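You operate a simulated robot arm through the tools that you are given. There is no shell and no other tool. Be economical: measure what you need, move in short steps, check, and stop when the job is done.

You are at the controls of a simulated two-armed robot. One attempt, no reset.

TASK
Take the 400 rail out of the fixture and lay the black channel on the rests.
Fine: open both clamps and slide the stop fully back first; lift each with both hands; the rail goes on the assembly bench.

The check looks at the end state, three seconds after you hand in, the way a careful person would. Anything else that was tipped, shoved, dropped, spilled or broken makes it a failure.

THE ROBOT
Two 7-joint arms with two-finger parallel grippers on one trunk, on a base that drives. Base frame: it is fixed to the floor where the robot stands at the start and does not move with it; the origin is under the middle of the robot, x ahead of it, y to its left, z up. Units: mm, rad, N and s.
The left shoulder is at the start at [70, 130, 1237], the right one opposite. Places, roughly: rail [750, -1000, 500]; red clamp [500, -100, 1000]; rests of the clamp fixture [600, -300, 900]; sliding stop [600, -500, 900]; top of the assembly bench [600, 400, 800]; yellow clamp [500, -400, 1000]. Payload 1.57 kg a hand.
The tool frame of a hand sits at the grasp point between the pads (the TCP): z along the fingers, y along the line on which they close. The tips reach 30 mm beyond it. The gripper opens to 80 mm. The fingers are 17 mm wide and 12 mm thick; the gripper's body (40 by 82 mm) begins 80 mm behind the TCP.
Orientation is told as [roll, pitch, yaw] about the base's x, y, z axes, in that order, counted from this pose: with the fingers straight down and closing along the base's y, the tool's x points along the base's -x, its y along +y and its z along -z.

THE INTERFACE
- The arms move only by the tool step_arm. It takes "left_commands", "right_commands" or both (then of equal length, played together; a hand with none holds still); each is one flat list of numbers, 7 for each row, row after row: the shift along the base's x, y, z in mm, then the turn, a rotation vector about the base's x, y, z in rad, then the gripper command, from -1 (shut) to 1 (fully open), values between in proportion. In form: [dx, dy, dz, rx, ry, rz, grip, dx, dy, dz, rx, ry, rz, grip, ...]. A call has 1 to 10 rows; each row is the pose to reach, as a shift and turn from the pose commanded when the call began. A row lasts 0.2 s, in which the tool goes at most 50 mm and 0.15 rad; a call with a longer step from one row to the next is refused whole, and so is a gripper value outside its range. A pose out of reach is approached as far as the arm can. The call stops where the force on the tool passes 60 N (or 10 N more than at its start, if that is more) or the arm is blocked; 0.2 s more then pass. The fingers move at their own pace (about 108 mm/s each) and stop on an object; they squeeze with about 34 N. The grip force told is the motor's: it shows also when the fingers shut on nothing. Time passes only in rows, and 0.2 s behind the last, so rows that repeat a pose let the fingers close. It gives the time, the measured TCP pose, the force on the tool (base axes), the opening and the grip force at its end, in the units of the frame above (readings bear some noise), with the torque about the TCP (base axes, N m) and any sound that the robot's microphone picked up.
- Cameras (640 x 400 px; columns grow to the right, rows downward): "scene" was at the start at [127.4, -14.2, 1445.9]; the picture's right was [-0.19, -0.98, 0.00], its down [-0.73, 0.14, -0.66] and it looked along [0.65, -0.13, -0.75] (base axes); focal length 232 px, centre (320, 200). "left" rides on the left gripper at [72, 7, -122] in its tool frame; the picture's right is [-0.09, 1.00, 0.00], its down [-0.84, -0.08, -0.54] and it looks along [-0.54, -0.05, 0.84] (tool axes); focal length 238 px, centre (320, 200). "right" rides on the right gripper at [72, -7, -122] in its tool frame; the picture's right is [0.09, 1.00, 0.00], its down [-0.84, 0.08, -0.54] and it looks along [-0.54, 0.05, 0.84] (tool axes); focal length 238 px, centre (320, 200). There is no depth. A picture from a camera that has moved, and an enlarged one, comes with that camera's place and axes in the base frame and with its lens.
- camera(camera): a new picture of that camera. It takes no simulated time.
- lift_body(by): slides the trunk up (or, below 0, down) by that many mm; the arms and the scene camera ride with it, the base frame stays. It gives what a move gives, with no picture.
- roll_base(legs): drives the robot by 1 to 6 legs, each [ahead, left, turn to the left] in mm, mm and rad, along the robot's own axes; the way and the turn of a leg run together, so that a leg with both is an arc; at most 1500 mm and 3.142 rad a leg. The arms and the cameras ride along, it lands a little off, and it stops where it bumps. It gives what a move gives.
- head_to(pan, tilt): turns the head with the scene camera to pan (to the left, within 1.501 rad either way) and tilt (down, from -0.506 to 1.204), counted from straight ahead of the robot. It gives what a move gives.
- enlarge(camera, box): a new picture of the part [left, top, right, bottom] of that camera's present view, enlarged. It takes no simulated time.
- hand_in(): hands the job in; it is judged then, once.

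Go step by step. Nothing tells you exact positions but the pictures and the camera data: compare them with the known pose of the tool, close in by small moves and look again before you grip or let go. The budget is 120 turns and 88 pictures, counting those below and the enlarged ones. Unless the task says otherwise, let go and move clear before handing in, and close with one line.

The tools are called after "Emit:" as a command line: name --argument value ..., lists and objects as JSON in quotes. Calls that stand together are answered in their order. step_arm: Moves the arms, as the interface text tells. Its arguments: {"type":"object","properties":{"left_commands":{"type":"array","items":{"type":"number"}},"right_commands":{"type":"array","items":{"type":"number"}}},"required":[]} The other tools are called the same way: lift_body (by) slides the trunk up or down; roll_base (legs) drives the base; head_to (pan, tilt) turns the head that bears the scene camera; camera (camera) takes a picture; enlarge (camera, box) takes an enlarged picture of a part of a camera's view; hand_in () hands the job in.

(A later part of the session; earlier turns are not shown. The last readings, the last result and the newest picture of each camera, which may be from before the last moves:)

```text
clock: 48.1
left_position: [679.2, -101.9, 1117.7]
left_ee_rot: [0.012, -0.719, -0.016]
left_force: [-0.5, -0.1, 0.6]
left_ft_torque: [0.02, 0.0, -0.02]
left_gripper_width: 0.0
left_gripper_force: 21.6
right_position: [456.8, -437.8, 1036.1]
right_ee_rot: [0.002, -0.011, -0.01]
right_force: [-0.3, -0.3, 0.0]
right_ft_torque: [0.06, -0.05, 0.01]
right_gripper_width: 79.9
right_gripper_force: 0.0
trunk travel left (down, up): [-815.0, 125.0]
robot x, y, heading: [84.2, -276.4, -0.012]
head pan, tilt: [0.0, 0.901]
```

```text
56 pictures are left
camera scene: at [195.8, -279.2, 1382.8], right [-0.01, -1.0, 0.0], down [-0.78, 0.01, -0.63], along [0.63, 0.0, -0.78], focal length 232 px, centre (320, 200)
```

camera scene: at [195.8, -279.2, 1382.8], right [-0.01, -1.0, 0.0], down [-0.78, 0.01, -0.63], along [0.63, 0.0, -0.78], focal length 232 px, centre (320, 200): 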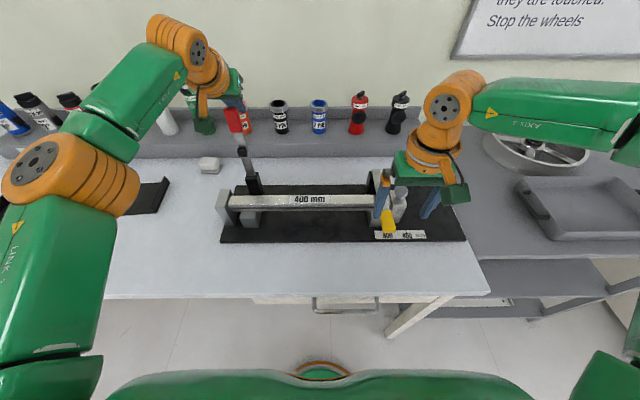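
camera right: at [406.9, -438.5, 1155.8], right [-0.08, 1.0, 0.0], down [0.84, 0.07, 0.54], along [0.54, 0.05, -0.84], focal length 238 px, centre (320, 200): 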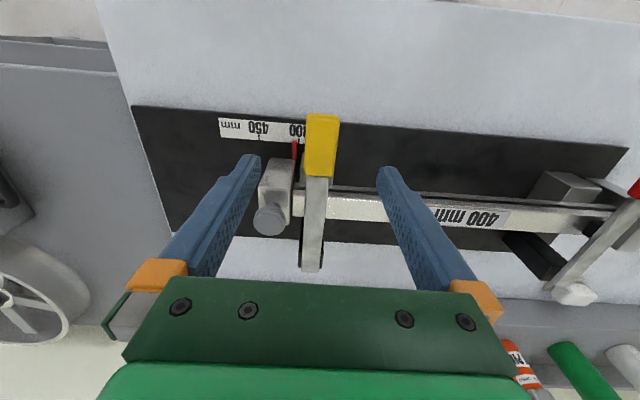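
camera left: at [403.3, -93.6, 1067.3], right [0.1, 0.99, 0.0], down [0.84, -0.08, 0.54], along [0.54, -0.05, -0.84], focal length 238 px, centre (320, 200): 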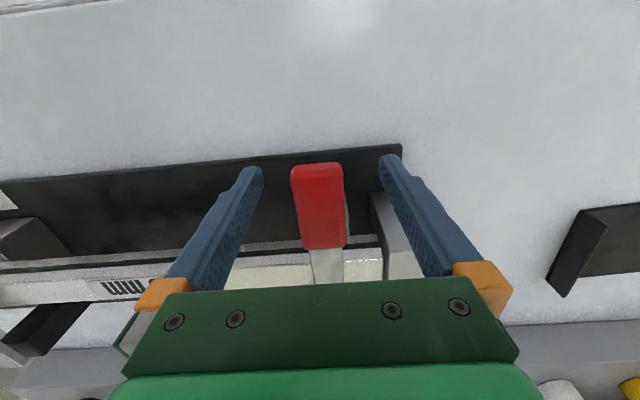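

The handle slipped out near upright; I check whether the clamp stays open.

Emit:
enlarge --camera "scene" --box '[170, 60, 330, 250]'

Emit:
camera --camera "left"

```text
2.11 times, centred on (250, 155) of scene
camera zoom: at [195.8, -279.2, 1382.8], right [-0.01, -1.0, 0.0], down [-0.78, 0.01, -0.63], along [0.63, 0.0, -0.78], focal length 489 px, centre (467, 295)
```

zoom: 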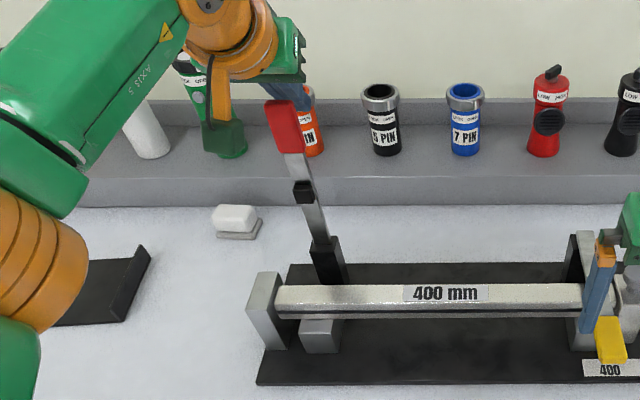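

```text
54 pictures are left
camera left: at [545.4, -94.5, 1163.0], right [0.08, 0.99, 0.07], down [0.27, -0.09, 0.96], along [0.96, -0.06, -0.28], focal length 238 px, centre (320, 200)
```

left: 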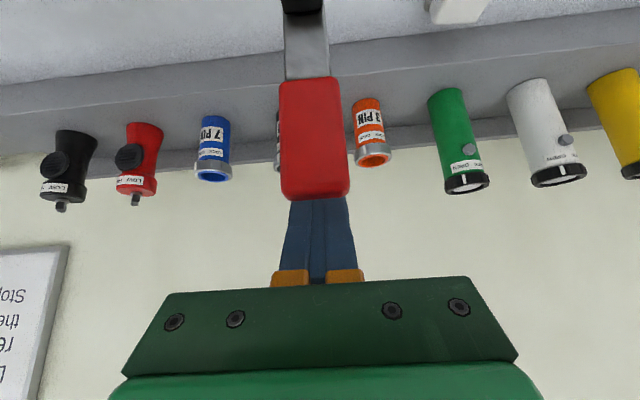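

The closed fingers are behind the handle. I go straight up to clear it, then look whether the clamp stays upright.

Emit:
step_arm --left_commands '[0, 0, 40, 0, 0, 0, -1, 0, 0, 80, 0, 0, 0, -1, 0, 0, 110, 0, 0, 0, -1, -30, 0, 120, 0, 0, 0, -1]'

Emit:
enlarge --camera "scene" --box '[170, 60, 330, 250]'

```text
clock: 49.1
left_position: [654.9, -101.5, 1229.1]
left_ee_rot: [0.007, -0.705, -0.013]
left_force: [0.3, 0.3, 0.1]
left_ft_torque: [0.04, 0.01, -0.03]
left_gripper_width: 0.1
left_gripper_force: 20.9
left hand out of reach, approached as far as the arm can: row 2, 3
right_position: [465.2, -436.9, 1033.4]
right_ee_rot: [0.003, -0.003, -0.009]
right_force: [0.4, 0.1, -0.1]
right_ft_torque: [0.01, 0.0, 0.02]
right_gripper_width: 80.1
right_gripper_force: 0.0
trunk travel left (down, up): [-815.0, 125.0]
robot x, y, heading: [81.3, -280.4, -0.004]
head pan, tilt: [0.0, 0.901]
```

```text
2.11 times, centred on (250, 155) of scene
camera zoom: at [206.9, -278.2, 1381.7], right [-0.01, -1.0, 0.0], down [-0.78, 0.01, -0.62], along [0.62, 0.0, -0.78], focal length 489 px, centre (467, 295)
```

zoom: 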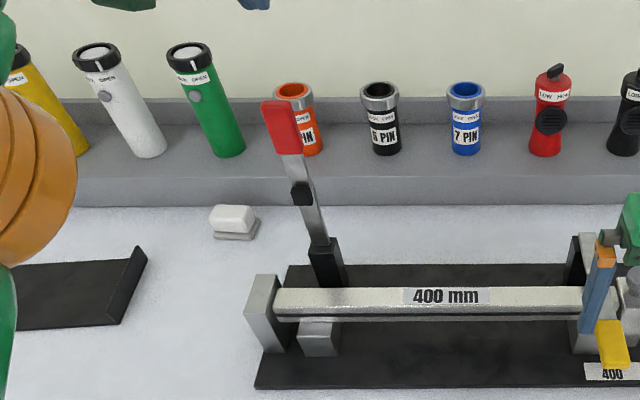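

Red clamp stands open. I bring the left hand back and shift the base 20 mm left for the yellow clamp.

Emit:
step_arm --left_commands '[-45, 0, 0, 0, 0.14, 0, 0, -90, 0, 0, 0, 0.28, 0, 0, -135, 10, -10, 0, 0.42, 0, 0, -180, 20, -40, 0, 0.56, 0, 0, -220, 30, -60, 0, 0.7, 0, 0]'

Emit:
roll_base --legs '[[0, 25, 0]]'

Emit:
step_arm --right_commands '[4, -10, 0, 0, 0, 0, 1, 8, -20, 0, 0, 0, 0, 1]'

Emit:
camera --camera "right"

```text
refused: row 4 steps farther than a row can; nothing moved
```

```text
clock: 49.9
left_position: [655.8, -81.0, 1229.8]
left_ee_rot: [0.012, -0.703, -0.016]
left_force: [0.1, -1.0, 0.0]
left_ft_torque: [0.01, 0.03, 0.02]
left_gripper_width: 0.0
left_gripper_force: 20.8
right_position: [465.2, -416.1, 1031.6]
right_ee_rot: [0.006, 0.0, -0.008]
right_force: [0.5, -0.8, -0.2]
right_ft_torque: [0.02, 0.02, -0.02]
right_gripper_width: 79.8
right_gripper_force: 0.1
trunk travel left (down, up): [-815.0, 125.0]
robot x, y, heading: [82.8, -252.0, -0.009]
head pan, tilt: [0.0, 0.901]
```

```text
clock: 50.5
left_position: [655.7, -77.2, 1228.8]
left_ee_rot: [0.008, -0.7, -0.012]
left_force: [-0.7, 0.6, -0.7]
left_ft_torque: [-0.01, 0.0, 0.05]
left_gripper_width: 0.0
left_gripper_force: 21.3
right_position: [473.9, -434.2, 1033.2]
right_ee_rot: [0.004, 0.001, -0.01]
right_force: [-0.2, -0.8, 0.6]
right_ft_torque: [0.04, -0.03, 0.0]
right_gripper_width: 80.0
right_gripper_force: 0.0
trunk travel left (down, up): [-815.0, 125.0]
robot x, y, heading: [83.1, -251.8, -0.006]
head pan, tilt: [0.0, 0.901]
```

```text
52 pictures are left
camera right: at [401.8, -439.6, 1154.7], right [-0.08, 1.0, 0.0], down [0.84, 0.07, 0.54], along [0.54, 0.05, -0.84], focal length 238 px, centre (320, 200)
```

right: 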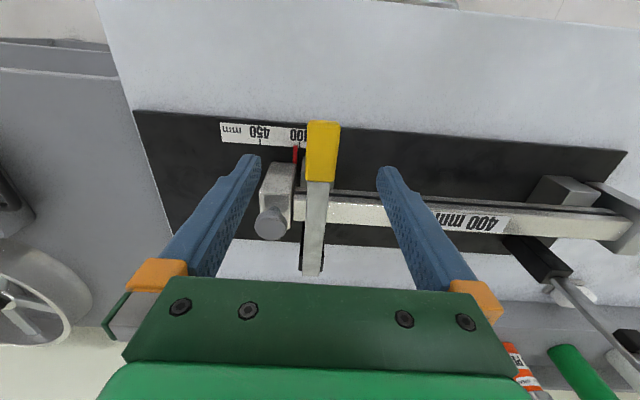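

Aligned with the yellow handle. I lower the right hand onto it and grip, retracting the left hand at the same time.

Emit:
step_arm --left_commands '[-35, 0, 0, 0, 0.14, 0, 0, -70, 0, 0, 0, 0.28, 0, 0, -105, 0, 0, 0, 0.42, 0, 0, -140, 0, -20, 0, 0.56, 0, 0, -180, 5, -40, 0, 0.7, 0, 0, -220, 20, -60, 0, 0.7, 0, 0, -220, 20, -60, 0, 0.7, 0, 0]' --right_commands '[0, 2, -30, 0, 0, 0, 1, 0, 2, -60, 0, 0, 0, 1, 0, 2, -88, 0, 0, 0, 1, 0, 2, -88, 0, 0, 0, -1, 0, 2, -88, 0, 0, 0, -1, 0, 2, -88, 0, 0, 0, -1, 0, 2, -88, 0, 0, 0, -1]'

```text
clock: 52.1
left_position: [437.1, -57.6, 1168.0]
left_ee_rot: [-0.001, -0.001, -0.007]
left_force: [0.2, 0.4, -0.5]
left_ft_torque: [0.0, -0.01, -0.01]
left_gripper_width: 39.9
left_gripper_force: 0.0
right_position: [474.4, -430.3, 944.3]
right_ee_rot: [0.005, 0.001, -0.008]
right_force: [0.0, -3.1, -1.9]
right_ft_torque: [-0.24, 0.21, 0.51]
right_gripper_width: 27.8
right_gripper_force: 38.4
trunk travel left (down, up): [-815.0, 125.0]
robot x, y, heading: [83.4, -251.4, -0.008]
head pan, tilt: [0.0, 0.901]
```

Yellow handle gripped. Same arc with tool tilt blended in.

Emit:
step_arm --right_commands '[3, 0, 21, 0, 0, 0, -1, 10, 0, 46, 0, -0.1, 0, -1, 23, 0, 74, 0, -0.22, 0, -1, 40, 0, 101, 0, -0.34, 0, -1, 62, 0, 125, 0, -0.46, 0, -1, 85, 0, 143, 0, -0.58, 0, -1, 105, 0, 155, 0, -0.7, 0, -1]'

```text
clock: 53.7
left_position: [435.4, -56.9, 1168.6]
left_ee_rot: [0.002, -0.003, -0.01]
left_force: [-1.0, -0.9, -0.6]
left_ft_torque: [0.03, -0.01, -0.06]
left_gripper_width: 39.9
left_gripper_force: 0.0
right_position: [578.5, -431.5, 1098.8]
right_ee_rot: [0.012, -0.704, -0.014]
right_force: [-5.2, -2.6, -5.9]
right_ft_torque: [-0.63, 1.12, -0.4]
right_gripper_width: 27.9
right_gripper_force: 38.4
trunk travel left (down, up): [-815.0, 125.0]
robot x, y, heading: [82.7, -254.6, -0.006]
head pan, tilt: [0.0, 0.901]
```

Emit:
step_arm --right_commands '[27, 0, 9, 0, 0, 0, -1, 58, 0, 14, 0, 0, 0, -1, 80, 0, 14, 0, 0, 0, -1]'

Emit:
enlarge --camera "scene" --box '[320, 60, 480, 250]'

```text
clock: 54.5
left_position: [432.7, -47.9, 1168.8]
left_ee_rot: [-0.007, -0.006, -0.004]
left_force: [-0.1, 0.8, -0.6]
left_ft_torque: [-0.02, 0.03, -0.01]
left_gripper_width: 39.7
left_gripper_force: 0.1
right_position: [639.0, -430.1, 1115.7]
right_ee_rot: [0.003, -0.704, -0.004]
right_force: [-6.9, 12.3, 3.3]
right_ft_torque: [-0.35, 1.09, -0.4]
right_gripper_width: 27.8
right_gripper_force: 38.3
right hand out of reach, approached as far as the arm can: row 3
trunk travel left (down, up): [-815.0, 125.0]
robot x, y, heading: [84.5, -254.1, -0.004]
head pan, tilt: [0.0, 0.901]
```

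```text
2.11 times, centred on (400, 155) of scene
camera zoom: at [205.1, -245.1, 1382.0], right [-0.01, -1.0, 0.01], down [-0.78, 0.0, -0.62], along [0.62, -0.01, -0.78], focal length 489 px, centre (152, 295)
```

zoom: 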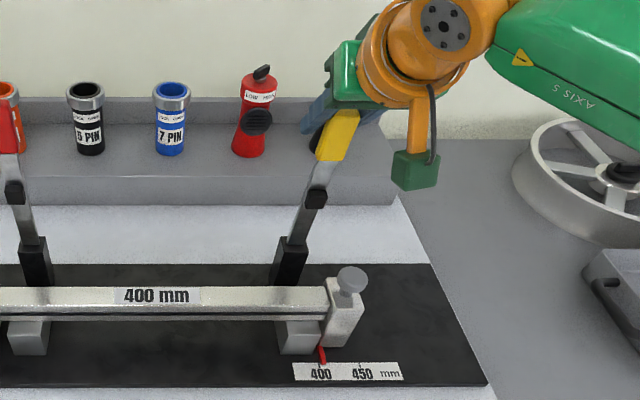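

Emit:
step_arm --right_commands '[0, 0, 0, 0, -0.14, 0, -1, 5, 0, 0, 0, -0.28, 0, -1, 20, 0, 1, 0, -0.35, 0, -1, 35, 0, 0, 0, -0.35, 0, -1, 45, 0, -1, 0, -0.35, 0, -1]'

Emit:
enlarge --camera "scene" --box '[220, 60, 480, 250]'

```text
clock: 55.7
left_position: [414.7, -47.0, 1173.7]
left_ee_rot: [-0.006, -0.02, -0.011]
left_force: [-0.8, 0.8, -0.1]
left_ft_torque: [-0.02, -0.03, 0.01]
left_gripper_width: 40.0
left_gripper_force: 0.0
right_position: [667.2, -431.4, 1121.9]
right_ee_rot: [0.004, -1.064, -0.005]
right_force: [-32.3, 17.6, -8.9]
right_ft_torque: [-0.27, -0.66, -0.47]
right_gripper_width: 27.9
right_gripper_force: 38.4
trunk travel left (down, up): [-815.0, 125.0]
robot x, y, heading: [82.2, -250.8, -0.005]
head pan, tilt: [0.0, 0.901]
```

```text
2.11 times, centred on (350, 155) of scene
camera zoom: at [185.3, -243.9, 1383.1], right [-0.01, -1.0, 0.01], down [-0.77, 0.0, -0.63], along [0.63, -0.01, -0.77], focal length 489 px, centre (257, 295)
```

zoom: 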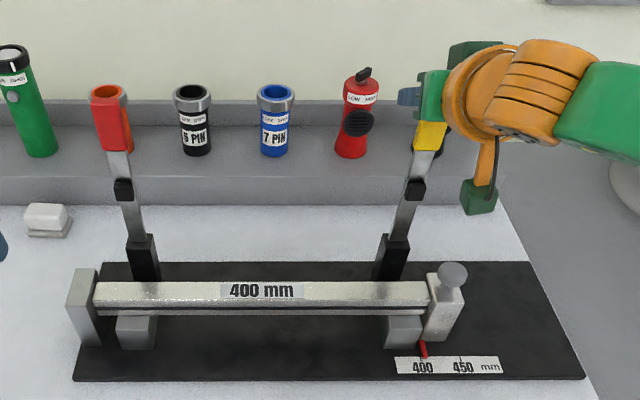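

Yellow clamp has reached its stop, matching the red one. I ease off, open, and withdraw back along the fingers.

Emit:
step_arm --right_commands '[-9, 0, 0, 0, 0, 0, -1, -9, 0, 0, 0, 0, 0, 1, -9, 0, 0, 0, 0, 0, 1, -40, 0, 15, 0, 0, 0, 1, -75, 0, 35, 0, 0, 0, 1, -115, 0, 55, 0, 0.1, 0, 1, -155, 0, 70, 0, 0.24, 0, 1]'

Emit:
enlarge --camera "scene" --box '[220, 60, 480, 250]'

```text
clock: 57.3
left_position: [433.7, -55.2, 1168.3]
left_ee_rot: [-0.004, -0.003, -0.008]
left_force: [0.1, 0.7, 0.9]
left_ft_torque: [-0.01, -0.03, -0.02]
left_gripper_width: 39.9
left_gripper_force: 0.0
right_position: [530.0, -438.9, 1183.3]
right_ee_rot: [0.009, -0.812, -0.011]
right_force: [-0.3, 0.2, 0.0]
right_ft_torque: [-0.01, 0.01, 0.01]
right_gripper_width: 79.8
right_gripper_force: 0.1
trunk travel left (down, up): [-815.0, 125.0]
robot x, y, heading: [78.8, -251.4, -0.012]
head pan, tilt: [0.0, 0.901]
```

```text
2.11 times, centred on (350, 155) of scene
camera zoom: at [206.9, -252.2, 1381.7], right [-0.01, -1.0, 0.0], down [-0.78, 0.01, -0.62], along [0.62, -0.01, -0.78], focal length 489 px, centre (257, 295)
```

zoom: 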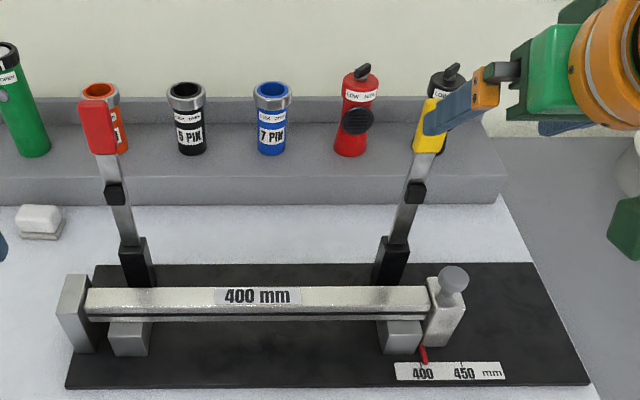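

Both clamps stand open. Next the stop: its knob is at about (557, −477, 964). I straighten the right hand and yaw it so the fingers close along x.

Emit:
step_arm --right_commands '[-10, -10, 0, 0, 0.14, 0, 1, -20, -20, 0, 0, 0.28, 0, 1, -30, -30, -20, 0, 0.42, 0, 1, -40, -38, -50, 0, 0.56, 0, 1, -50, -38, -80, 0, 0.7, 0, 1, -50, -38, -110, 0, 0.8, 0, 1]'

Emit:
step_arm --right_commands '[0, 0, 0, 0, 0, -0.14, 0.3, 0, 0, 0, 0, 0, -0.28, 0.3, 0, 0, 0, 0, 0, -0.42, 0.3, 0, 0, 0, 0, 0, -0.56, 0.3, 0, 0, 0, 0, 0, -0.7, 0.3, 0, 0, 0, 0, 0, -0.84, 0.3, 0, 0, 0, 0, 0, -0.98, 0.3, 0, 0, 0, 0, 0, -1.12, 0.3, 0, 0, 0, 0, 0, -1.26, 0.3, 0, 0, 0, 0, 0, -1.4, 0.3]'

Emit:
step_arm --right_commands '[10, 0, 0, 0, 0, -0.14, 0.3, 30, 0, 0, 0, 0, -0.17, 0.3, 60, 0, 0, 0, 0, -0.17, 0.3, 75, 0, 0, 0, 0, -0.17, 0.3]'

Emit:
camera --camera "right"

```text
clock: 58.7
left_position: [437.6, -55.3, 1166.6]
left_ee_rot: [-0.001, -0.002, -0.009]
left_force: [0.3, -0.5, -0.5]
left_ft_torque: [0.01, 0.0, 0.0]
left_gripper_width: 39.9
left_gripper_force: 0.1
right_position: [483.0, -476.0, 1070.6]
right_ee_rot: [0.003, -0.006, -0.009]
right_force: [0.4, -0.7, 0.6]
right_ft_torque: [0.03, 0.03, -0.04]
right_gripper_width: 79.8
right_gripper_force: 0.1
trunk travel left (down, up): [-815.0, 125.0]
robot x, y, heading: [80.6, -252.5, -0.007]
head pan, tilt: [0.0, 0.901]
```

```text
clock: 60.9
left_position: [437.0, -54.1, 1168.1]
left_ee_rot: [-0.002, -0.001, -0.009]
left_force: [0.1, -0.4, 0.3]
left_ft_torque: [0.02, 0.0, 0.0]
left_gripper_width: 39.8
left_gripper_force: 0.1
right_position: [482.1, -477.0, 1070.0]
right_ee_rot: [0.001, -0.011, -1.413]
right_force: [0.0, -0.3, 0.1]
right_ft_torque: [0.0, -0.02, -0.03]
right_gripper_width: 52.0
right_gripper_force: 0.1
trunk travel left (down, up): [-815.0, 125.0]
robot x, y, heading: [83.9, -250.5, -0.009]
head pan, tilt: [0.0, 0.901]
```

```text
clock: 61.9
left_position: [435.8, -55.1, 1168.9]
left_ee_rot: [0.001, -0.002, -0.009]
left_force: [0.3, 0.1, 0.6]
left_ft_torque: [-0.01, 0.01, 0.0]
left_gripper_width: 40.1
left_gripper_force: 0.0
right_position: [524.1, -483.1, 1067.3]
right_ee_rot: [0.001, -0.009, -1.58]
right_force: [-0.6, -0.1, 0.2]
right_ft_torque: [-0.03, 0.01, 0.02]
right_gripper_width: 52.0
right_gripper_force: 0.2
right hand out of reach, approached as far as the arm can: row 3, 4
trunk travel left (down, up): [-815.0, 125.0]
robot x, y, heading: [83.9, -254.5, -0.007]
head pan, tilt: [0.0, 0.901]
```

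```text
48 pictures are left
camera right: at [517.4, -410.8, 1188.4], right [1.0, 0.08, 0.0], down [0.07, -0.83, 0.55], along [0.05, -0.55, -0.83], focal length 238 px, centre (320, 200)
```

right: 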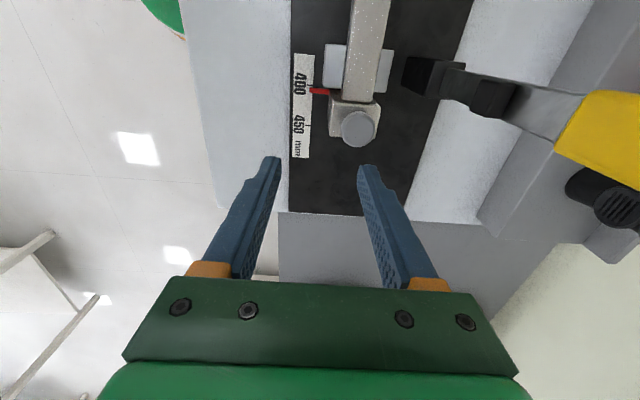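

The knob is clear, at about (559, −475). I drive 30 mm ahead and 50 mm right to gain reach, then move above the knob.

Emit:
roll_base --legs '[[30, -50, 0]]'

Emit:
step_arm --right_commands '[2, 15, -15, 0, 0, 0, 0.3, 4, 30, -30, 0, 0, 0, 0.3, 6, 44, -55, 0, 0, 0, 0.3, 6, 55, -60, 0, 0, 0, 0.3]'

Emit:
camera --camera "right"

```text
clock: 62.9
left_position: [461.5, -97.7, 1168.3]
left_ee_rot: [-0.009, -0.005, -0.007]
left_force: [-0.8, 0.4, 0.5]
left_ft_torque: [-0.04, 0.02, 0.0]
left_gripper_width: 40.0
left_gripper_force: 0.0
right_position: [550.9, -528.6, 1070.8]
right_ee_rot: [0.007, -0.016, -1.577]
right_force: [0.6, 0.3, -0.1]
right_ft_torque: [-0.06, -0.03, 0.02]
right_gripper_width: 52.1
right_gripper_force: 0.0
trunk travel left (down, up): [-815.0, 125.0]
robot x, y, heading: [111.7, -302.5, -0.009]
head pan, tilt: [0.0, 0.901]
```

```text
clock: 63.9
left_position: [465.6, -104.8, 1167.8]
left_ee_rot: [0.0, -0.002, -0.008]
left_force: [0.8, 0.4, 0.5]
left_ft_torque: [0.01, 0.01, -0.02]
left_gripper_width: 40.0
left_gripper_force: 0.0
right_position: [539.3, -492.6, 1010.1]
right_ee_rot: [0.004, -0.008, -1.58]
right_force: [0.0, 0.2, -0.6]
right_ft_torque: [0.02, 0.0, 0.01]
right_gripper_width: 52.0
right_gripper_force: 0.0
right hand out of reach, approached as far as the arm can: row 1, 2, 3, 4
trunk travel left (down, up): [-815.0, 125.0]
robot x, y, heading: [115.2, -297.6, -0.005]
head pan, tilt: [0.0, 0.901]
```

```text
47 pictures are left
camera right: at [531.0, -419.0, 1131.4], right [1.0, 0.08, 0.0], down [0.07, -0.83, 0.55], along [0.05, -0.55, -0.84], focal length 238 px, centre (320, 200)
```

right: 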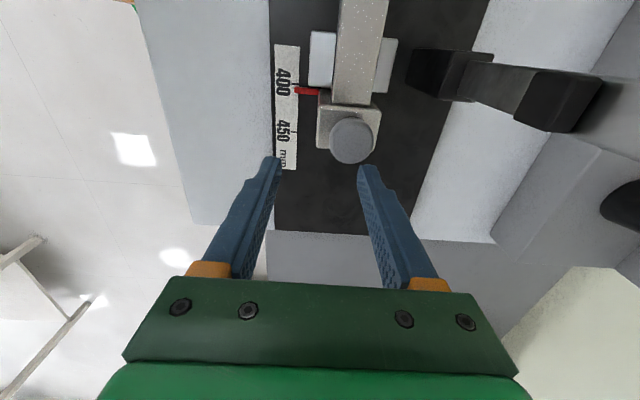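

Reach is better with the hand further outboard, so I raise the hand, drive 20 ahead and 70 left, and try again.

Emit:
step_arm --right_commands '[0, -10, 20, 0, 0, 0, 0.3, 0, -20, 40, 0, 0, 0, 0.3]'

Emit:
roll_base --legs '[[20, 75, 0]]'

Emit:
step_arm --right_commands '[0, -15, 0, 0, 0, 0, 0.3, 0, -35, 0, 0, 0, 0, 0.3, 0, -37, -20, 0, 0, 0, 0.3, 0, -37, -40, 0, 0, 0, 0.3]'

```text
clock: 64.5
left_position: [465.6, -105.2, 1168.5]
left_ee_rot: [0.001, -0.003, -0.007]
left_force: [0.5, 0.0, -0.6]
left_ft_torque: [-0.01, 0.0, 0.0]
left_gripper_width: 40.1
left_gripper_force: 0.1
right_position: [536.5, -511.4, 1050.5]
right_ee_rot: [0.002, -0.012, -1.578]
right_force: [-0.2, -0.2, -0.7]
right_ft_torque: [0.02, 0.02, -0.02]
right_gripper_width: 52.2
right_gripper_force: 0.1
trunk travel left (down, up): [-815.0, 125.0]
robot x, y, heading: [117.0, -301.4, -0.01]
head pan, tilt: [0.0, 0.901]
```

```text
clock: 65.5
left_position: [485.2, -35.6, 1170.8]
left_ee_rot: [0.005, -0.004, -0.008]
left_force: [0.4, -0.6, 0.3]
left_ft_torque: [0.06, -0.03, 0.01]
left_gripper_width: 39.7
left_gripper_force: 0.0
right_position: [556.2, -443.1, 1049.5]
right_ee_rot: [0.004, -0.004, -1.581]
right_force: [-0.4, 0.0, -0.2]
right_ft_torque: [0.05, 0.04, -0.01]
right_gripper_width: 52.0
right_gripper_force: 0.1
trunk travel left (down, up): [-815.0, 125.0]
robot x, y, heading: [133.4, -229.4, -0.008]
head pan, tilt: [0.0, 0.901]
```

```text
clock: 66.5
left_position: [487.2, -29.4, 1168.5]
left_ee_rot: [-0.001, -0.002, -0.009]
left_force: [0.4, 1.3, 0.8]
left_ft_torque: [-0.05, -0.02, -0.01]
left_gripper_width: 39.7
left_gripper_force: 0.0
right_position: [558.6, -474.0, 1009.1]
right_ee_rot: [0.003, -0.01, -1.58]
right_force: [-0.9, -0.2, 0.2]
right_ft_torque: [-0.01, 0.02, 0.01]
right_gripper_width: 52.0
right_gripper_force: 0.2
trunk travel left (down, up): [-815.0, 125.0]
robot x, y, heading: [132.7, -224.2, -0.011]
head pan, tilt: [0.0, 0.901]
```

Reached above the knob; a picture to align before going down.

Emit:
camera --camera "right"

Emit:
camera --camera "scene"

```text
46 pictures are left
camera right: at [551.4, -400.8, 1130.9], right [1.0, 0.08, 0.0], down [0.07, -0.83, 0.55], along [0.05, -0.55, -0.83], focal length 238 px, centre (320, 200)
```

right: 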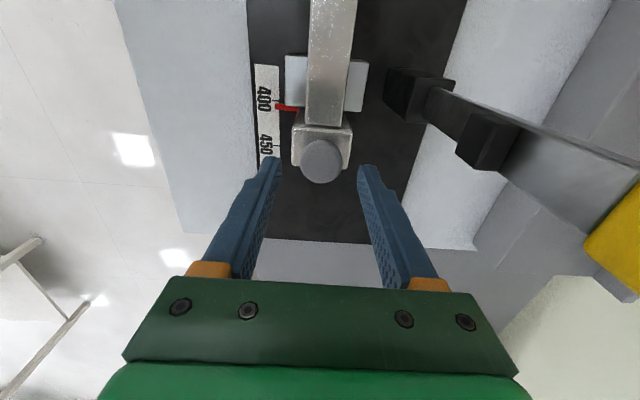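

```text
45 pictures are left
camera scene: at [259.5, -227.7, 1381.5], right [-0.01, -1.0, 0.0], down [-0.78, 0.01, -0.62], along [0.62, -0.01, -0.78], focal length 232 px, centre (320, 200)
```

scene: 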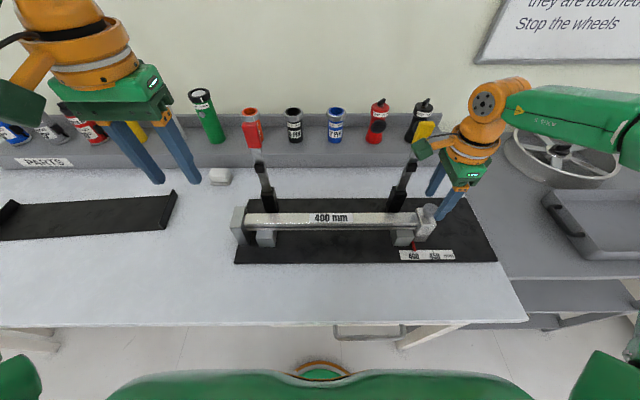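

Emit:
step_arm --right_commands '[1, -1, -14, 0, 0, 0, 0.3, 1, -1, -27, 0, 0, 0, 0.3, 1, -1, -27, 0, 0, 0, -1, 1, -1, -27, 0, 0, 0, -1, 1, -1, -27, 0, 0, 0, -1]'

```text
clock: 67.7
left_position: [485.2, -30.4, 1169.3]
left_ee_rot: [-0.001, -0.004, -0.009]
left_force: [-0.3, 0.4, 0.0]
left_ft_torque: [0.01, 0.0, 0.01]
left_gripper_width: 40.0
left_gripper_force: 0.1
right_position: [558.6, -474.9, 983.3]
right_ee_rot: [0.004, -0.01, -1.58]
right_force: [0.8, 0.4, 2.5]
right_ft_torque: [0.18, -0.08, -0.01]
right_gripper_width: 31.0
right_gripper_force: 39.6
trunk travel left (down, up): [-815.0, 125.0]
robot x, y, heading: [134.2, -232.5, -0.011]
head pan, tilt: [0.0, 0.901]
```

Knob gripped (31 mm). I slide the stop back towards −y.

Emit:
step_arm --right_commands '[0, -10, 0, 0, 0, 0, -1, 0, -25, 0, 0, 0, 0, -1, 0, -45, 0, 0, 0, 0, -1, 0, -65, 0, 0, 0, 0, -1, 0, -85, 0, 0, 0, 0, -1]'

Emit:
enlarge --camera "scene" --box '[220, 150, 520, 280]'

```text
clock: 68.9
left_position: [486.6, -16.6, 1165.4]
left_ee_rot: [-0.011, -0.001, -0.006]
left_force: [-0.9, -0.6, -0.5]
left_ft_torque: [-0.03, 0.02, 0.0]
left_gripper_width: 39.9
left_gripper_force: 0.0
right_position: [559.0, -546.6, 984.0]
right_ee_rot: [-0.005, -0.017, -1.575]
right_force: [-10.9, 30.8, -15.9]
right_ft_torque: [0.56, 0.19, -0.06]
right_gripper_width: 31.2
right_gripper_force: 39.6
trunk travel left (down, up): [-815.0, 125.0]
robot x, y, heading: [132.1, -224.9, -0.003]
head pan, tilt: [0.0, 0.901]
```

```text
2.13 times, centred on (370, 215) of scene
camera zoom: at [260.3, -212.8, 1380.9], right [-0.01, -1.0, 0.01], down [-0.78, 0.0, -0.62], along [0.62, -0.01, -0.78], focal length 495 px, centre (213, 168)
```

zoom: 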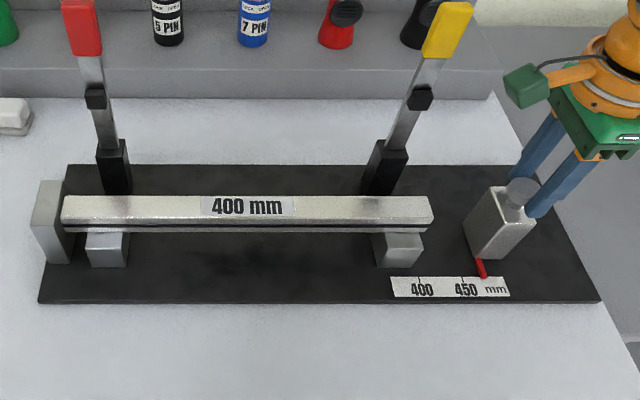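

The stop hit its end at about 470 mm. I let go of the knob, rise, and then test both hands' reach with yawed grippers above the rail.

Emit:
step_arm --right_commands '[0, 11, 0, 0, 0, 0, -0.4, 0, 11, 0, 0, 0, 0, 0.4, 0, 11, 30, 0, 0, 0, 0.7, 0, 11, 70, 0, 0, 0, 1]' --left_commands '[0, 0, 0, 0, 0, 0.14, 1, 0, 0, 0, 0, 0, 0.28, 1, 0, 0, 0, 0, 0, 0.42, 1, 0, 0, 0, 0, 0, 0.56, 1]'

Emit:
step_arm --right_commands '[0, 30, 0, 0, 0, 0, 1, 0, 60, 0, 0, 0, 0, 1, 0, 75, 0, 0, 0, 0, 1, 0, 75, 0, 0, 0, 0, 1, 0, 75, 0, 0, 0, 0, 1, 0, 75, 0, 0, 0, 0, 1, 0, 75, 0, 0, 0, 0, 1, 0, 75, 0, 0, 0, 0, 1]' --left_commands '[0, 0, 0, 0, 0, 0.14, 1, 0, 0, 0, 0, 0, 0.28, 1, 0, 0, 0, 0, 0, 0.42, 1, 0, 0, 0, 0, 0, 0.56, 1, 0, 0, 0, 0, 0, 0.7, 1, 0, 0, 0, 0, 0, 0.84, 1, 0, 0, 0, 0, 0, 0.98, 1, 0, 0, 0, 0, 0, 1.02, 1]'

Emit:
roll_base --legs '[[0, -25, 0]]'

Emit:
camera --camera "scene"

```text
clock: 69.9
left_position: [485.7, -30.0, 1168.1]
left_ee_rot: [-0.001, -0.003, 0.554]
left_force: [0.0, -0.9, 0.5]
left_ft_torque: [0.0, 0.0, -0.02]
left_gripper_width: 80.1
left_gripper_force: 0.0
right_position: [556.3, -549.7, 1052.3]
right_ee_rot: [0.002, -0.01, -1.579]
right_force: [0.4, -0.2, -0.5]
right_ft_torque: [0.0, -0.03, 0.0]
right_gripper_width: 80.0
right_gripper_force: 0.1
trunk travel left (down, up): [-815.0, 125.0]
robot x, y, heading: [130.1, -229.4, -0.007]
head pan, tilt: [0.0, 0.901]
```

```text
clock: 71.7
left_position: [485.6, -29.8, 1169.0]
left_ee_rot: [0.0, -0.002, 1.573]
left_force: [0.0, 0.0, 0.1]
left_ft_torque: [-0.01, -0.06, 0.0]
left_gripper_width: 80.2
left_gripper_force: 0.1
right_position: [558.1, -474.5, 1052.3]
right_ee_rot: [0.003, -0.01, -1.58]
right_force: [0.0, -0.4, 0.0]
right_ft_torque: [0.0, 0.0, 0.02]
right_gripper_width: 79.8
right_gripper_force: 0.1
trunk travel left (down, up): [-815.0, 125.0]
robot x, y, heading: [133.5, -227.4, -0.01]
head pan, tilt: [0.0, 0.901]
```

```text
clock: 72.5
left_position: [485.5, -50.1, 1168.2]
left_ee_rot: [0.0, 0.001, 1.574]
left_force: [0.4, 1.5, 0.3]
left_ft_torque: [-0.01, 0.04, -0.01]
left_gripper_width: 79.9
left_gripper_force: 0.0
right_position: [558.2, -495.4, 1053.8]
right_ee_rot: [0.002, -0.015, -1.578]
right_force: [-0.2, 0.6, -0.1]
right_ft_torque: [-0.04, -0.01, 0.04]
right_gripper_width: 79.9
right_gripper_force: 0.1
trunk travel left (down, up): [-815.0, 125.0]
robot x, y, heading: [133.6, -252.9, -0.007]
head pan, tilt: [0.0, 0.901]
```

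```text
43 pictures are left
camera scene: at [259.0, -246.6, 1381.5], right [-0.01, -1.0, 0.0], down [-0.78, 0.0, -0.62], along [0.62, -0.01, -0.78], focal length 232 px, centre (320, 200)
```

scene: 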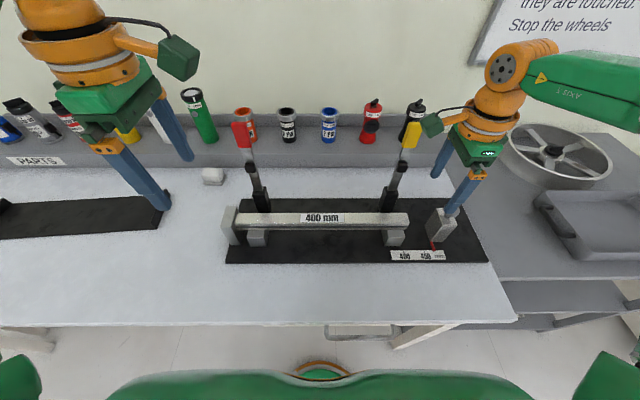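

Refined: rail top z≈932, x≈546–579 (centre 562), y −56…−457; stop is fully back. I move both hands above the rail ends (over the rests).

Emit:
step_arm --left_commands '[25, -15, 0, 0, 0, 0, 1, 50, -30, 0, 0, 0, 0, 1, 77, -50, 0, 0, 0, 0, 1, 77, -50, -50, 0, 0, 0, 1, 77, -50, -100, 0, 0, 0, 1, 77, -50, -148, 0, 0, 0, 1]' --right_commands '[0, 20, 0, 0, 0, 0, 1, 0, 40, 0, 0, 0, 0, 1, 5, 60, 0, 0, 0, 0, 1, 5, 75, 0, 0, 0, 0, 1, 5, 75, -20, 0, 0, 0, 1, 5, 75, -33, 0, 0, 0, 1]'

```text
clock: 73.9
left_position: [562.8, -105.0, 1020.6]
left_ee_rot: [0.0, -0.001, 1.572]
left_force: [0.6, -0.3, -0.2]
left_ft_torque: [0.02, -0.02, 0.03]
left_gripper_width: 79.9
left_gripper_force: 0.1
right_position: [552.4, -431.3, 1020.7]
right_ee_rot: [0.005, -0.009, -1.578]
right_force: [0.0, 0.2, 1.3]
right_ft_torque: [-0.02, 0.02, 0.0]
right_gripper_width: 80.0
right_gripper_force: 0.0
right hand out of reach, approached as far as the arm can: row 3, 4, 5, 6
trunk travel left (down, up): [-815.0, 125.0]
robot x, y, heading: [134.0, -251.1, -0.001]
head pan, tilt: [0.0, 0.901]
```

Left reaches; right needs more outboard offset. I shift the base 32 mm left and realign.

Emit:
roll_base --legs '[[0, 32, 0]]'

Emit:
step_arm --left_commands '[0, -13, 0, 0, 0, 0, 1, 0, -26, 0, 0, 0, 0, 1]' --right_commands '[5, -12, 0, 0, 0, 0, 1, 10, -26, 0, 0, 0, 0, 1]'

Emit:
camera --camera "left"

Emit:
camera --camera "right"

```text
clock: 74.8
left_position: [561.6, -79.0, 1021.9]
left_ee_rot: [-0.003, -0.009, 1.573]
left_force: [0.3, -0.7, 0.1]
left_ft_torque: [0.04, 0.0, 0.01]
left_gripper_width: 80.3
left_gripper_force: 0.1
right_position: [553.1, -404.6, 1019.8]
right_ee_rot: [0.005, -0.003, -1.578]
right_force: [0.1, -0.1, -0.2]
right_ft_torque: [0.05, -0.02, 0.01]
right_gripper_width: 79.9
right_gripper_force: 0.1
trunk travel left (down, up): [-815.0, 125.0]
robot x, y, heading: [134.1, -222.0, -0.006]
head pan, tilt: [0.0, 0.901]
```

```text
clock: 75.4
left_position: [562.6, -102.7, 1021.4]
left_ee_rot: [-0.001, -0.005, 1.574]
left_force: [-0.6, -0.6, -0.3]
left_ft_torque: [0.03, -0.01, -0.03]
left_gripper_width: 80.0
left_gripper_force: 0.1
right_position: [562.7, -427.4, 1019.0]
right_ee_rot: [0.004, -0.007, -1.577]
right_force: [0.3, -0.2, -0.4]
right_ft_torque: [0.01, 0.04, 0.0]
right_gripper_width: 80.0
right_gripper_force: 0.0
trunk travel left (down, up): [-815.0, 125.0]
robot x, y, heading: [129.3, -220.0, -0.009]
head pan, tilt: [0.0, 0.901]
```

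```text
42 pictures are left
camera left: at [557.2, -174.9, 1142.7], right [-1.0, 0.09, 0.0], down [0.08, 0.83, 0.55], along [0.05, 0.54, -0.84], focal length 238 px, centre (320, 200)
```

left: 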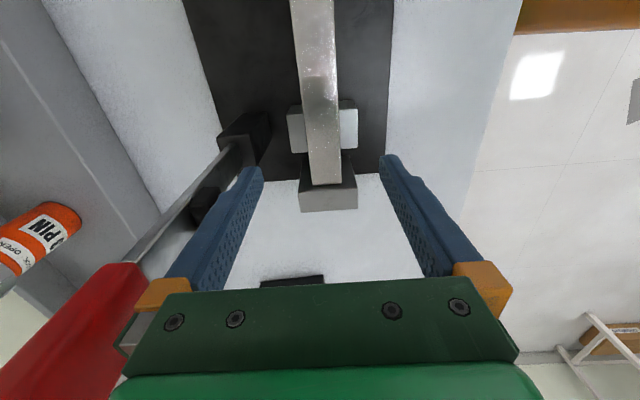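

```text
41 pictures are left
camera right: at [556.3, -355.2, 1141.8], right [1.0, 0.08, 0.0], down [0.07, -0.83, 0.55], along [0.05, -0.55, -0.84], focal length 238 px, centre (320, 200)
```

right: 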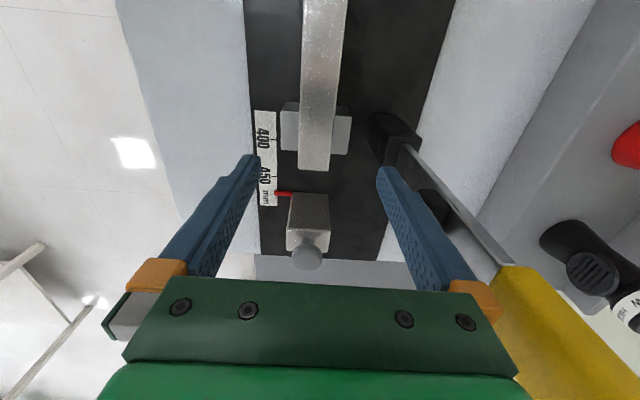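

Rail centre at x≈560 under both hands. I narrow the fingers to about 56 mm (to clear the clamp posts) and descend to z≈938.

Emit:
step_arm --left_commands '[-2, 0, 0, 0, 0, 0, 0.4, -2, 0, -20, 0, 0, 0, 0.4, -2, 0, -45, 0, 0, 0, 0.4, -2, 0, -65, 0, 0, 0, 0.4, -2, 0, -83, 0, 0, 0, 0.4, -2, 0, -83, 0, 0, 0, 0.4]' --right_commands '[-2, 0, 0, 0, 0, 0, 0.4, -2, 0, -20, 0, 0, 0, 0.4, -2, 0, -43, 0, 0, 0, 0.4, -2, 0, -63, 0, 0, 0, 0.4, -2, 0, -81, 0, 0, 0, 0.4, -2, 0, -81, 0, 0, 0, 0.4]'

Emit:
enlarge --camera "scene" --box '[180, 130, 460, 305]'

```text
clock: 76.8
left_position: [560.0, -98.2, 937.5]
left_ee_rot: [-0.002, -0.003, 1.571]
left_force: [-0.3, 0.5, 0.0]
left_ft_torque: [0.01, 0.0, -0.02]
left_gripper_width: 56.0
left_gripper_force: 0.1
right_position: [550.2, -430.5, 944.9]
right_ee_rot: [0.008, -0.006, -1.581]
right_force: [0.4, 0.7, 0.1]
right_ft_torque: [0.02, -0.02, 0.01]
right_gripper_width: 55.8
right_gripper_force: 0.0
right hand out of reach, approached as far as the arm can: row 4, 5, 6
trunk travel left (down, up): [-815.0, 125.0]
robot x, y, heading: [134.6, -222.4, -0.007]
head pan, tilt: [0.0, 0.901]
```

```text
2.29 times, centred on (320, 218) of scene
camera zoom: at [259.1, -220.8, 1381.5], right [-0.01, -1.0, 0.0], down [-0.78, 0.01, -0.62], along [0.62, -0.01, -0.78], focal length 531 px, centre (320, 160)
```

zoom: 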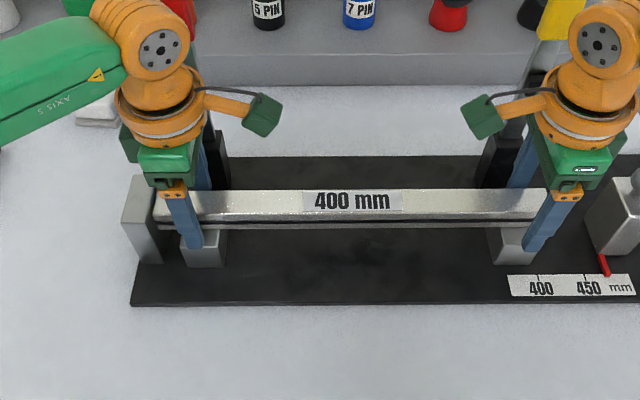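

The right hand falls short when low relative to the trunk, so I raise the hands by the arms and lower them with the trunk instead.

Emit:
step_arm --left_commands '[0, 0, 20, 0, 0, 0, 0.4, 0, -1, 45, 0, 0, 0, 0.4, 0, -3, 65, 0, 0, 0, 0.4, 0, -3, 83, 0, 0, 0, 0.4, 0, -3, 83, 0, 0, 0, 0.4]' --right_commands '[0, 0, 20, 0, 0, 0, 0.4, 4, 0, 40, 0, 0, 0, 0.4, 8, 0, 60, 0, 0, 0, 0.4, 10, 3, 75, 0, 0, 0, 0.4, 10, 3, 75, 0, 0, 0, 0.4]'

Emit:
lift_body --by -60

Emit:
camera --camera "right"

Emit:
camera --camera "left"

```text
clock: 78.0
left_position: [559.4, -103.0, 1020.9]
left_ee_rot: [-0.001, -0.002, 1.571]
left_force: [0.2, 1.2, -0.7]
left_ft_torque: [0.02, 0.04, -0.03]
left_gripper_width: 56.2
left_gripper_force: 0.1
right_position: [559.8, -427.8, 1021.5]
right_ee_rot: [0.006, -0.007, -1.58]
right_force: [0.5, -0.4, 0.1]
right_ft_torque: [0.04, -0.01, 0.02]
right_gripper_width: 56.2
right_gripper_force: 0.1
trunk travel left (down, up): [-815.0, 125.0]
robot x, y, heading: [135.7, -224.2, -0.006]
head pan, tilt: [0.0, 0.901]
```

```text
clock: 79.0
left_position: [559.7, -100.8, 961.6]
left_ee_rot: [-0.002, -0.001, 1.573]
left_force: [-0.2, -0.7, 0.1]
left_ft_torque: [0.05, -0.02, 0.03]
left_gripper_width: 55.8
left_gripper_force: 0.0
right_position: [559.1, -428.7, 961.7]
right_ee_rot: [0.007, -0.01, -1.579]
right_force: [1.1, 0.2, 0.4]
right_ft_torque: [-0.02, 0.04, 0.0]
right_gripper_width: 56.1
right_gripper_force: 0.1
trunk travel left (down, up): [-755.0, 185.0]
robot x, y, heading: [135.3, -222.8, -0.01]
head pan, tilt: [0.0, 0.901]
```

```text
39 pictures are left
camera right: at [552.1, -354.8, 1082.1], right [1.0, 0.08, 0.0], down [0.07, -0.83, 0.55], along [0.05, -0.55, -0.84], focal length 238 px, centre (320, 200)
```

right: 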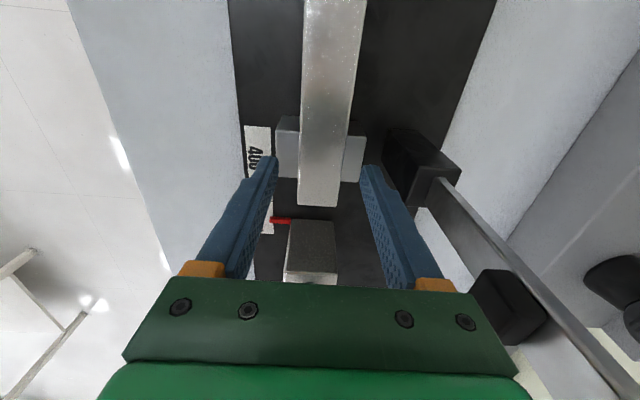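

```text
38 pictures are left
camera left: at [554.7, -174.1, 1082.7], right [-1.0, 0.09, 0.0], down [0.08, 0.84, 0.54], along [0.05, 0.54, -0.84], focal length 238 px, centre (320, 200)
```

left: 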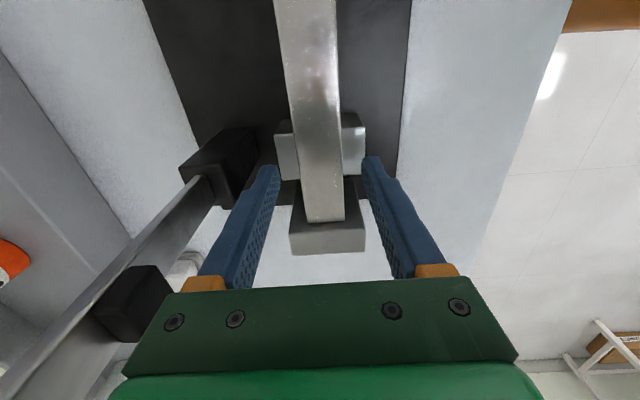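

Aligned. I lower the trunk 24 mm more and close both grippers on the rail.

Emit:
lift_body --by -24

Emit:
step_arm --left_commands '[0, 0, 0, 0, 0, 0, -1, 0, 0, 0, 0, 0, 0, -1, 0, 0, 0, 0, 0, 0, -1]' --right_commands '[0, 0, 0, 0, 0, 0, -1, 0, 0, 0, 0, 0, 0, -1, 0, 0, 0, 0, 0, 0, -1]'

```text
clock: 79.7
left_position: [559.3, -101.0, 938.4]
left_ee_rot: [-0.001, -0.002, 1.57]
left_force: [0.2, -0.3, 0.7]
left_ft_torque: [0.02, 0.0, 0.01]
left_gripper_width: 55.9
left_gripper_force: 0.0
right_position: [558.6, -428.3, 936.7]
right_ee_rot: [0.004, -0.01, -1.579]
right_force: [0.1, 0.3, -0.1]
right_ft_torque: [-0.05, -0.04, -0.02]
right_gripper_width: 56.2
right_gripper_force: 0.0
trunk travel left (down, up): [-731.0, 209.0]
robot x, y, heading: [135.4, -221.1, -0.008]
head pan, tilt: [0.0, 0.901]
```

```text
clock: 80.5
left_position: [559.3, -101.8, 937.0]
left_ee_rot: [0.0, -0.002, 1.573]
left_force: [0.7, 1.2, -1.1]
left_ft_torque: [-0.01, -0.15, -0.07]
left_gripper_width: 29.7
left_gripper_force: 34.3
right_position: [560.1, -427.7, 937.4]
right_ee_rot: [0.005, -0.009, -1.582]
right_force: [-0.9, 0.2, 0.7]
right_ft_torque: [-0.01, 0.16, 0.27]
right_gripper_width: 29.5
right_gripper_force: 34.2
trunk travel left (down, up): [-731.0, 209.0]
robot x, y, heading: [131.3, -220.6, -0.006]
head pan, tilt: [0.0, 0.901]
```

Both hands hold the rail (30 mm). I lift it with the trunk and check.

Emit:
lift_body --by 40

Emit:
camera --camera "scene"

```text
clock: 81.3
left_position: [560.9, -101.9, 976.8]
left_ee_rot: [-0.001, -0.003, 1.575]
left_force: [0.0, 0.0, -1.2]
left_ft_torque: [0.03, -0.14, -0.03]
left_gripper_width: 29.7
left_gripper_force: 34.2
right_position: [560.2, -428.8, 976.8]
right_ee_rot: [0.004, -0.01, -1.579]
right_force: [-1.6, -0.5, -1.2]
right_ft_torque: [-0.08, 0.19, 0.23]
right_gripper_width: 29.9
right_gripper_force: 34.1
trunk travel left (down, up): [-771.0, 169.0]
robot x, y, heading: [132.7, -221.7, -0.013]
head pan, tilt: [0.0, 0.901]
```

```text
37 pictures are left
camera scene: at [260.2, -221.0, 1337.5], right [-0.01, -1.0, 0.0], down [-0.78, 0.01, -0.62], along [0.62, -0.01, -0.78], focal length 232 px, centre (320, 200)
```

scene: 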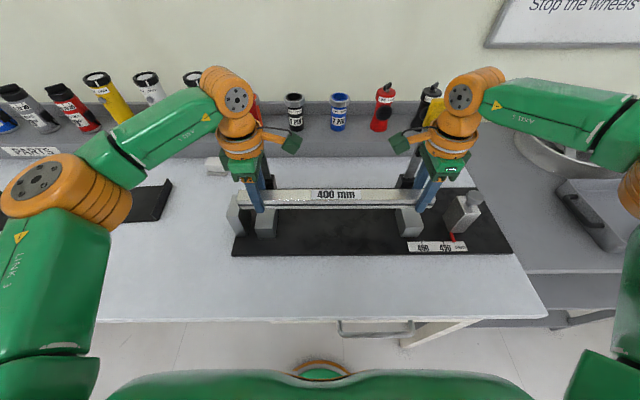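

The rail is lifted level. I raise more, back off 115 mm, and drive left to the assembly area in front of the channel.

Emit:
lift_body --by 100

Emit:
roll_base --legs '[[-115, 0, 0], [0, 650, 0]]'

Emit:
camera --camera "scene"

```text
clock: 82.6
left_position: [560.4, -102.1, 1076.7]
left_ee_rot: [-0.002, -0.001, 1.573]
left_force: [-0.4, 0.5, -2.0]
left_ft_torque: [-0.08, -0.14, -0.1]
left_gripper_width: 29.3
left_gripper_force: 33.9
right_position: [560.4, -428.0, 1076.6]
right_ee_rot: [0.004, -0.008, -1.58]
right_force: [0.4, -0.1, -1.7]
right_ft_torque: [0.0, 0.17, 0.18]
right_gripper_width: 29.8
right_gripper_force: 33.5
trunk travel left (down, up): [-871.0, 69.0]
robot x, y, heading: [132.5, -218.5, -0.013]
head pan, tilt: [0.0, 0.901]
```

```text
clock: 87.1
left_position: [451.7, 552.2, 1076.5]
left_ee_rot: [-0.001, -0.004, 1.572]
left_force: [0.8, -0.5, -3.1]
left_ft_torque: [0.01, -0.15, -0.09]
left_gripper_width: 29.6
left_gripper_force: 33.7
right_position: [450.4, 225.7, 1075.4]
right_ee_rot: [0.003, -0.008, -1.578]
right_force: [-0.3, -0.1, -1.4]
right_ft_torque: [0.05, 0.15, 0.2]
right_gripper_width: 29.7
right_gripper_force: 33.6
trunk travel left (down, up): [-871.0, 69.0]
robot x, y, heading: [24.9, 435.7, -0.006]
head pan, tilt: [0.0, 0.901]
```

```text
36 pictures are left
camera scene: at [150.8, 432.1, 1437.4], right [-0.01, -1.0, 0.0], down [-0.78, 0.01, -0.62], along [0.62, 0.0, -0.78], focal length 232 px, centre (320, 200)
```

scene: 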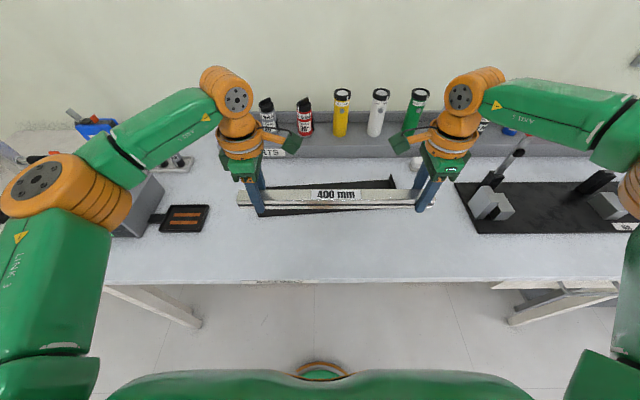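

Rail hangs over the free strip in front of the channel at x≈451. I lower with the trunk to just above the bench.

Emit:
lift_body --by -165

Emit:
camera --camera "left"

Emit:
enlarge --camera "scene" --box '[200, 150, 460, 300]'

```text
clock: 89.0
left_position: [452.0, 551.8, 911.0]
left_ee_rot: [0.0, -0.003, 1.573]
left_force: [-0.5, -0.2, -1.1]
left_ft_torque: [-0.01, -0.19, -0.04]
left_gripper_width: 29.3
left_gripper_force: 34.2
right_position: [451.3, 227.2, 911.3]
right_ee_rot: [0.004, -0.009, -1.58]
right_force: [-0.6, 0.3, -1.5]
right_ft_torque: [-0.01, 0.16, 0.2]
right_gripper_width: 29.8
right_gripper_force: 33.8
trunk travel left (down, up): [-706.0, 234.0]
robot x, y, heading: [22.6, 434.0, -0.008]
head pan, tilt: [0.0, 0.901]
```

```text
35 pictures are left
camera left: at [446.3, 480.7, 1033.4], right [-1.0, 0.09, 0.0], down [0.08, 0.84, 0.54], along [0.05, 0.54, -0.84], focal length 238 px, centre (320, 200)
```

left: 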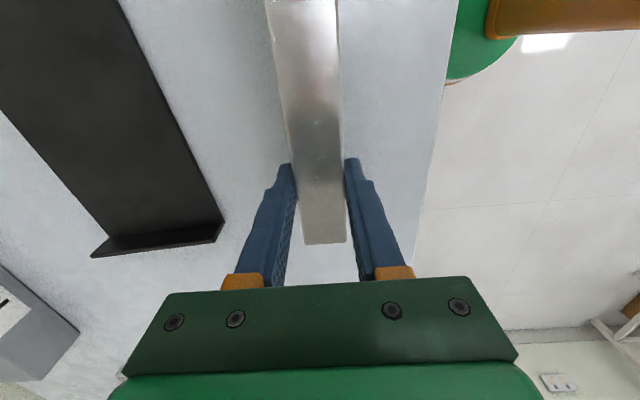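

```text
2.46 times, centred on (330, 225) of scene
camera zoom: at [150.5, 433.8, 1272.5], right [-0.01, -1.0, 0.0], down [-0.78, 0.01, -0.62], along [0.62, -0.01, -0.78], focal length 572 px, centre (295, 138)
```

zoom: 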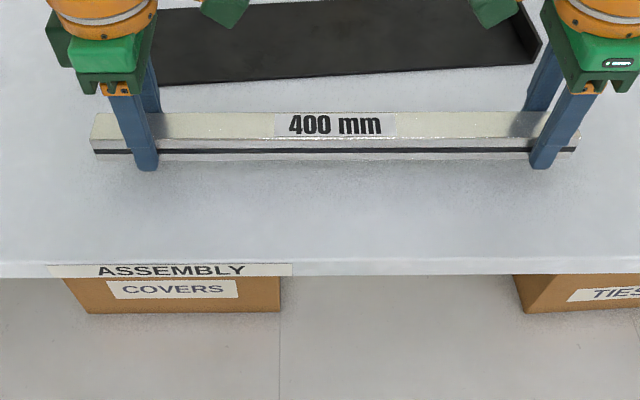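

Emit:
step_arm --left_commands '[0, 0, -4, 0, 0, 0, -1, 0, 0, -8, 0, 0, 0, -1, 0, 0, -12, 0, 0, 0, -1]' --right_commands '[0, 0, -4, 0, 0, 0, -1, 0, 0, -8, 0, 0, 0, -1, 0, 0, -12, 0, 0, 0, -1]'

```text
clock: 89.8
left_position: [450.9, 553.4, 899.5]
left_ee_rot: [-0.001, 0.0, 1.571]
left_force: [0.6, 1.5, -1.2]
left_ft_torque: [-0.24, -0.1, -0.12]
left_gripper_width: 29.6
left_gripper_force: 34.3
right_position: [450.0, 226.5, 899.0]
right_ee_rot: [0.003, -0.008, -1.579]
right_force: [-0.5, -1.5, -2.5]
right_ft_torque: [0.21, 0.16, 0.31]
right_gripper_width: 29.6
right_gripper_force: 34.2
trunk travel left (down, up): [-706.0, 234.0]
robot x, y, heading: [24.4, 435.9, -0.011]
head pan, tilt: [0.0, 0.901]
```

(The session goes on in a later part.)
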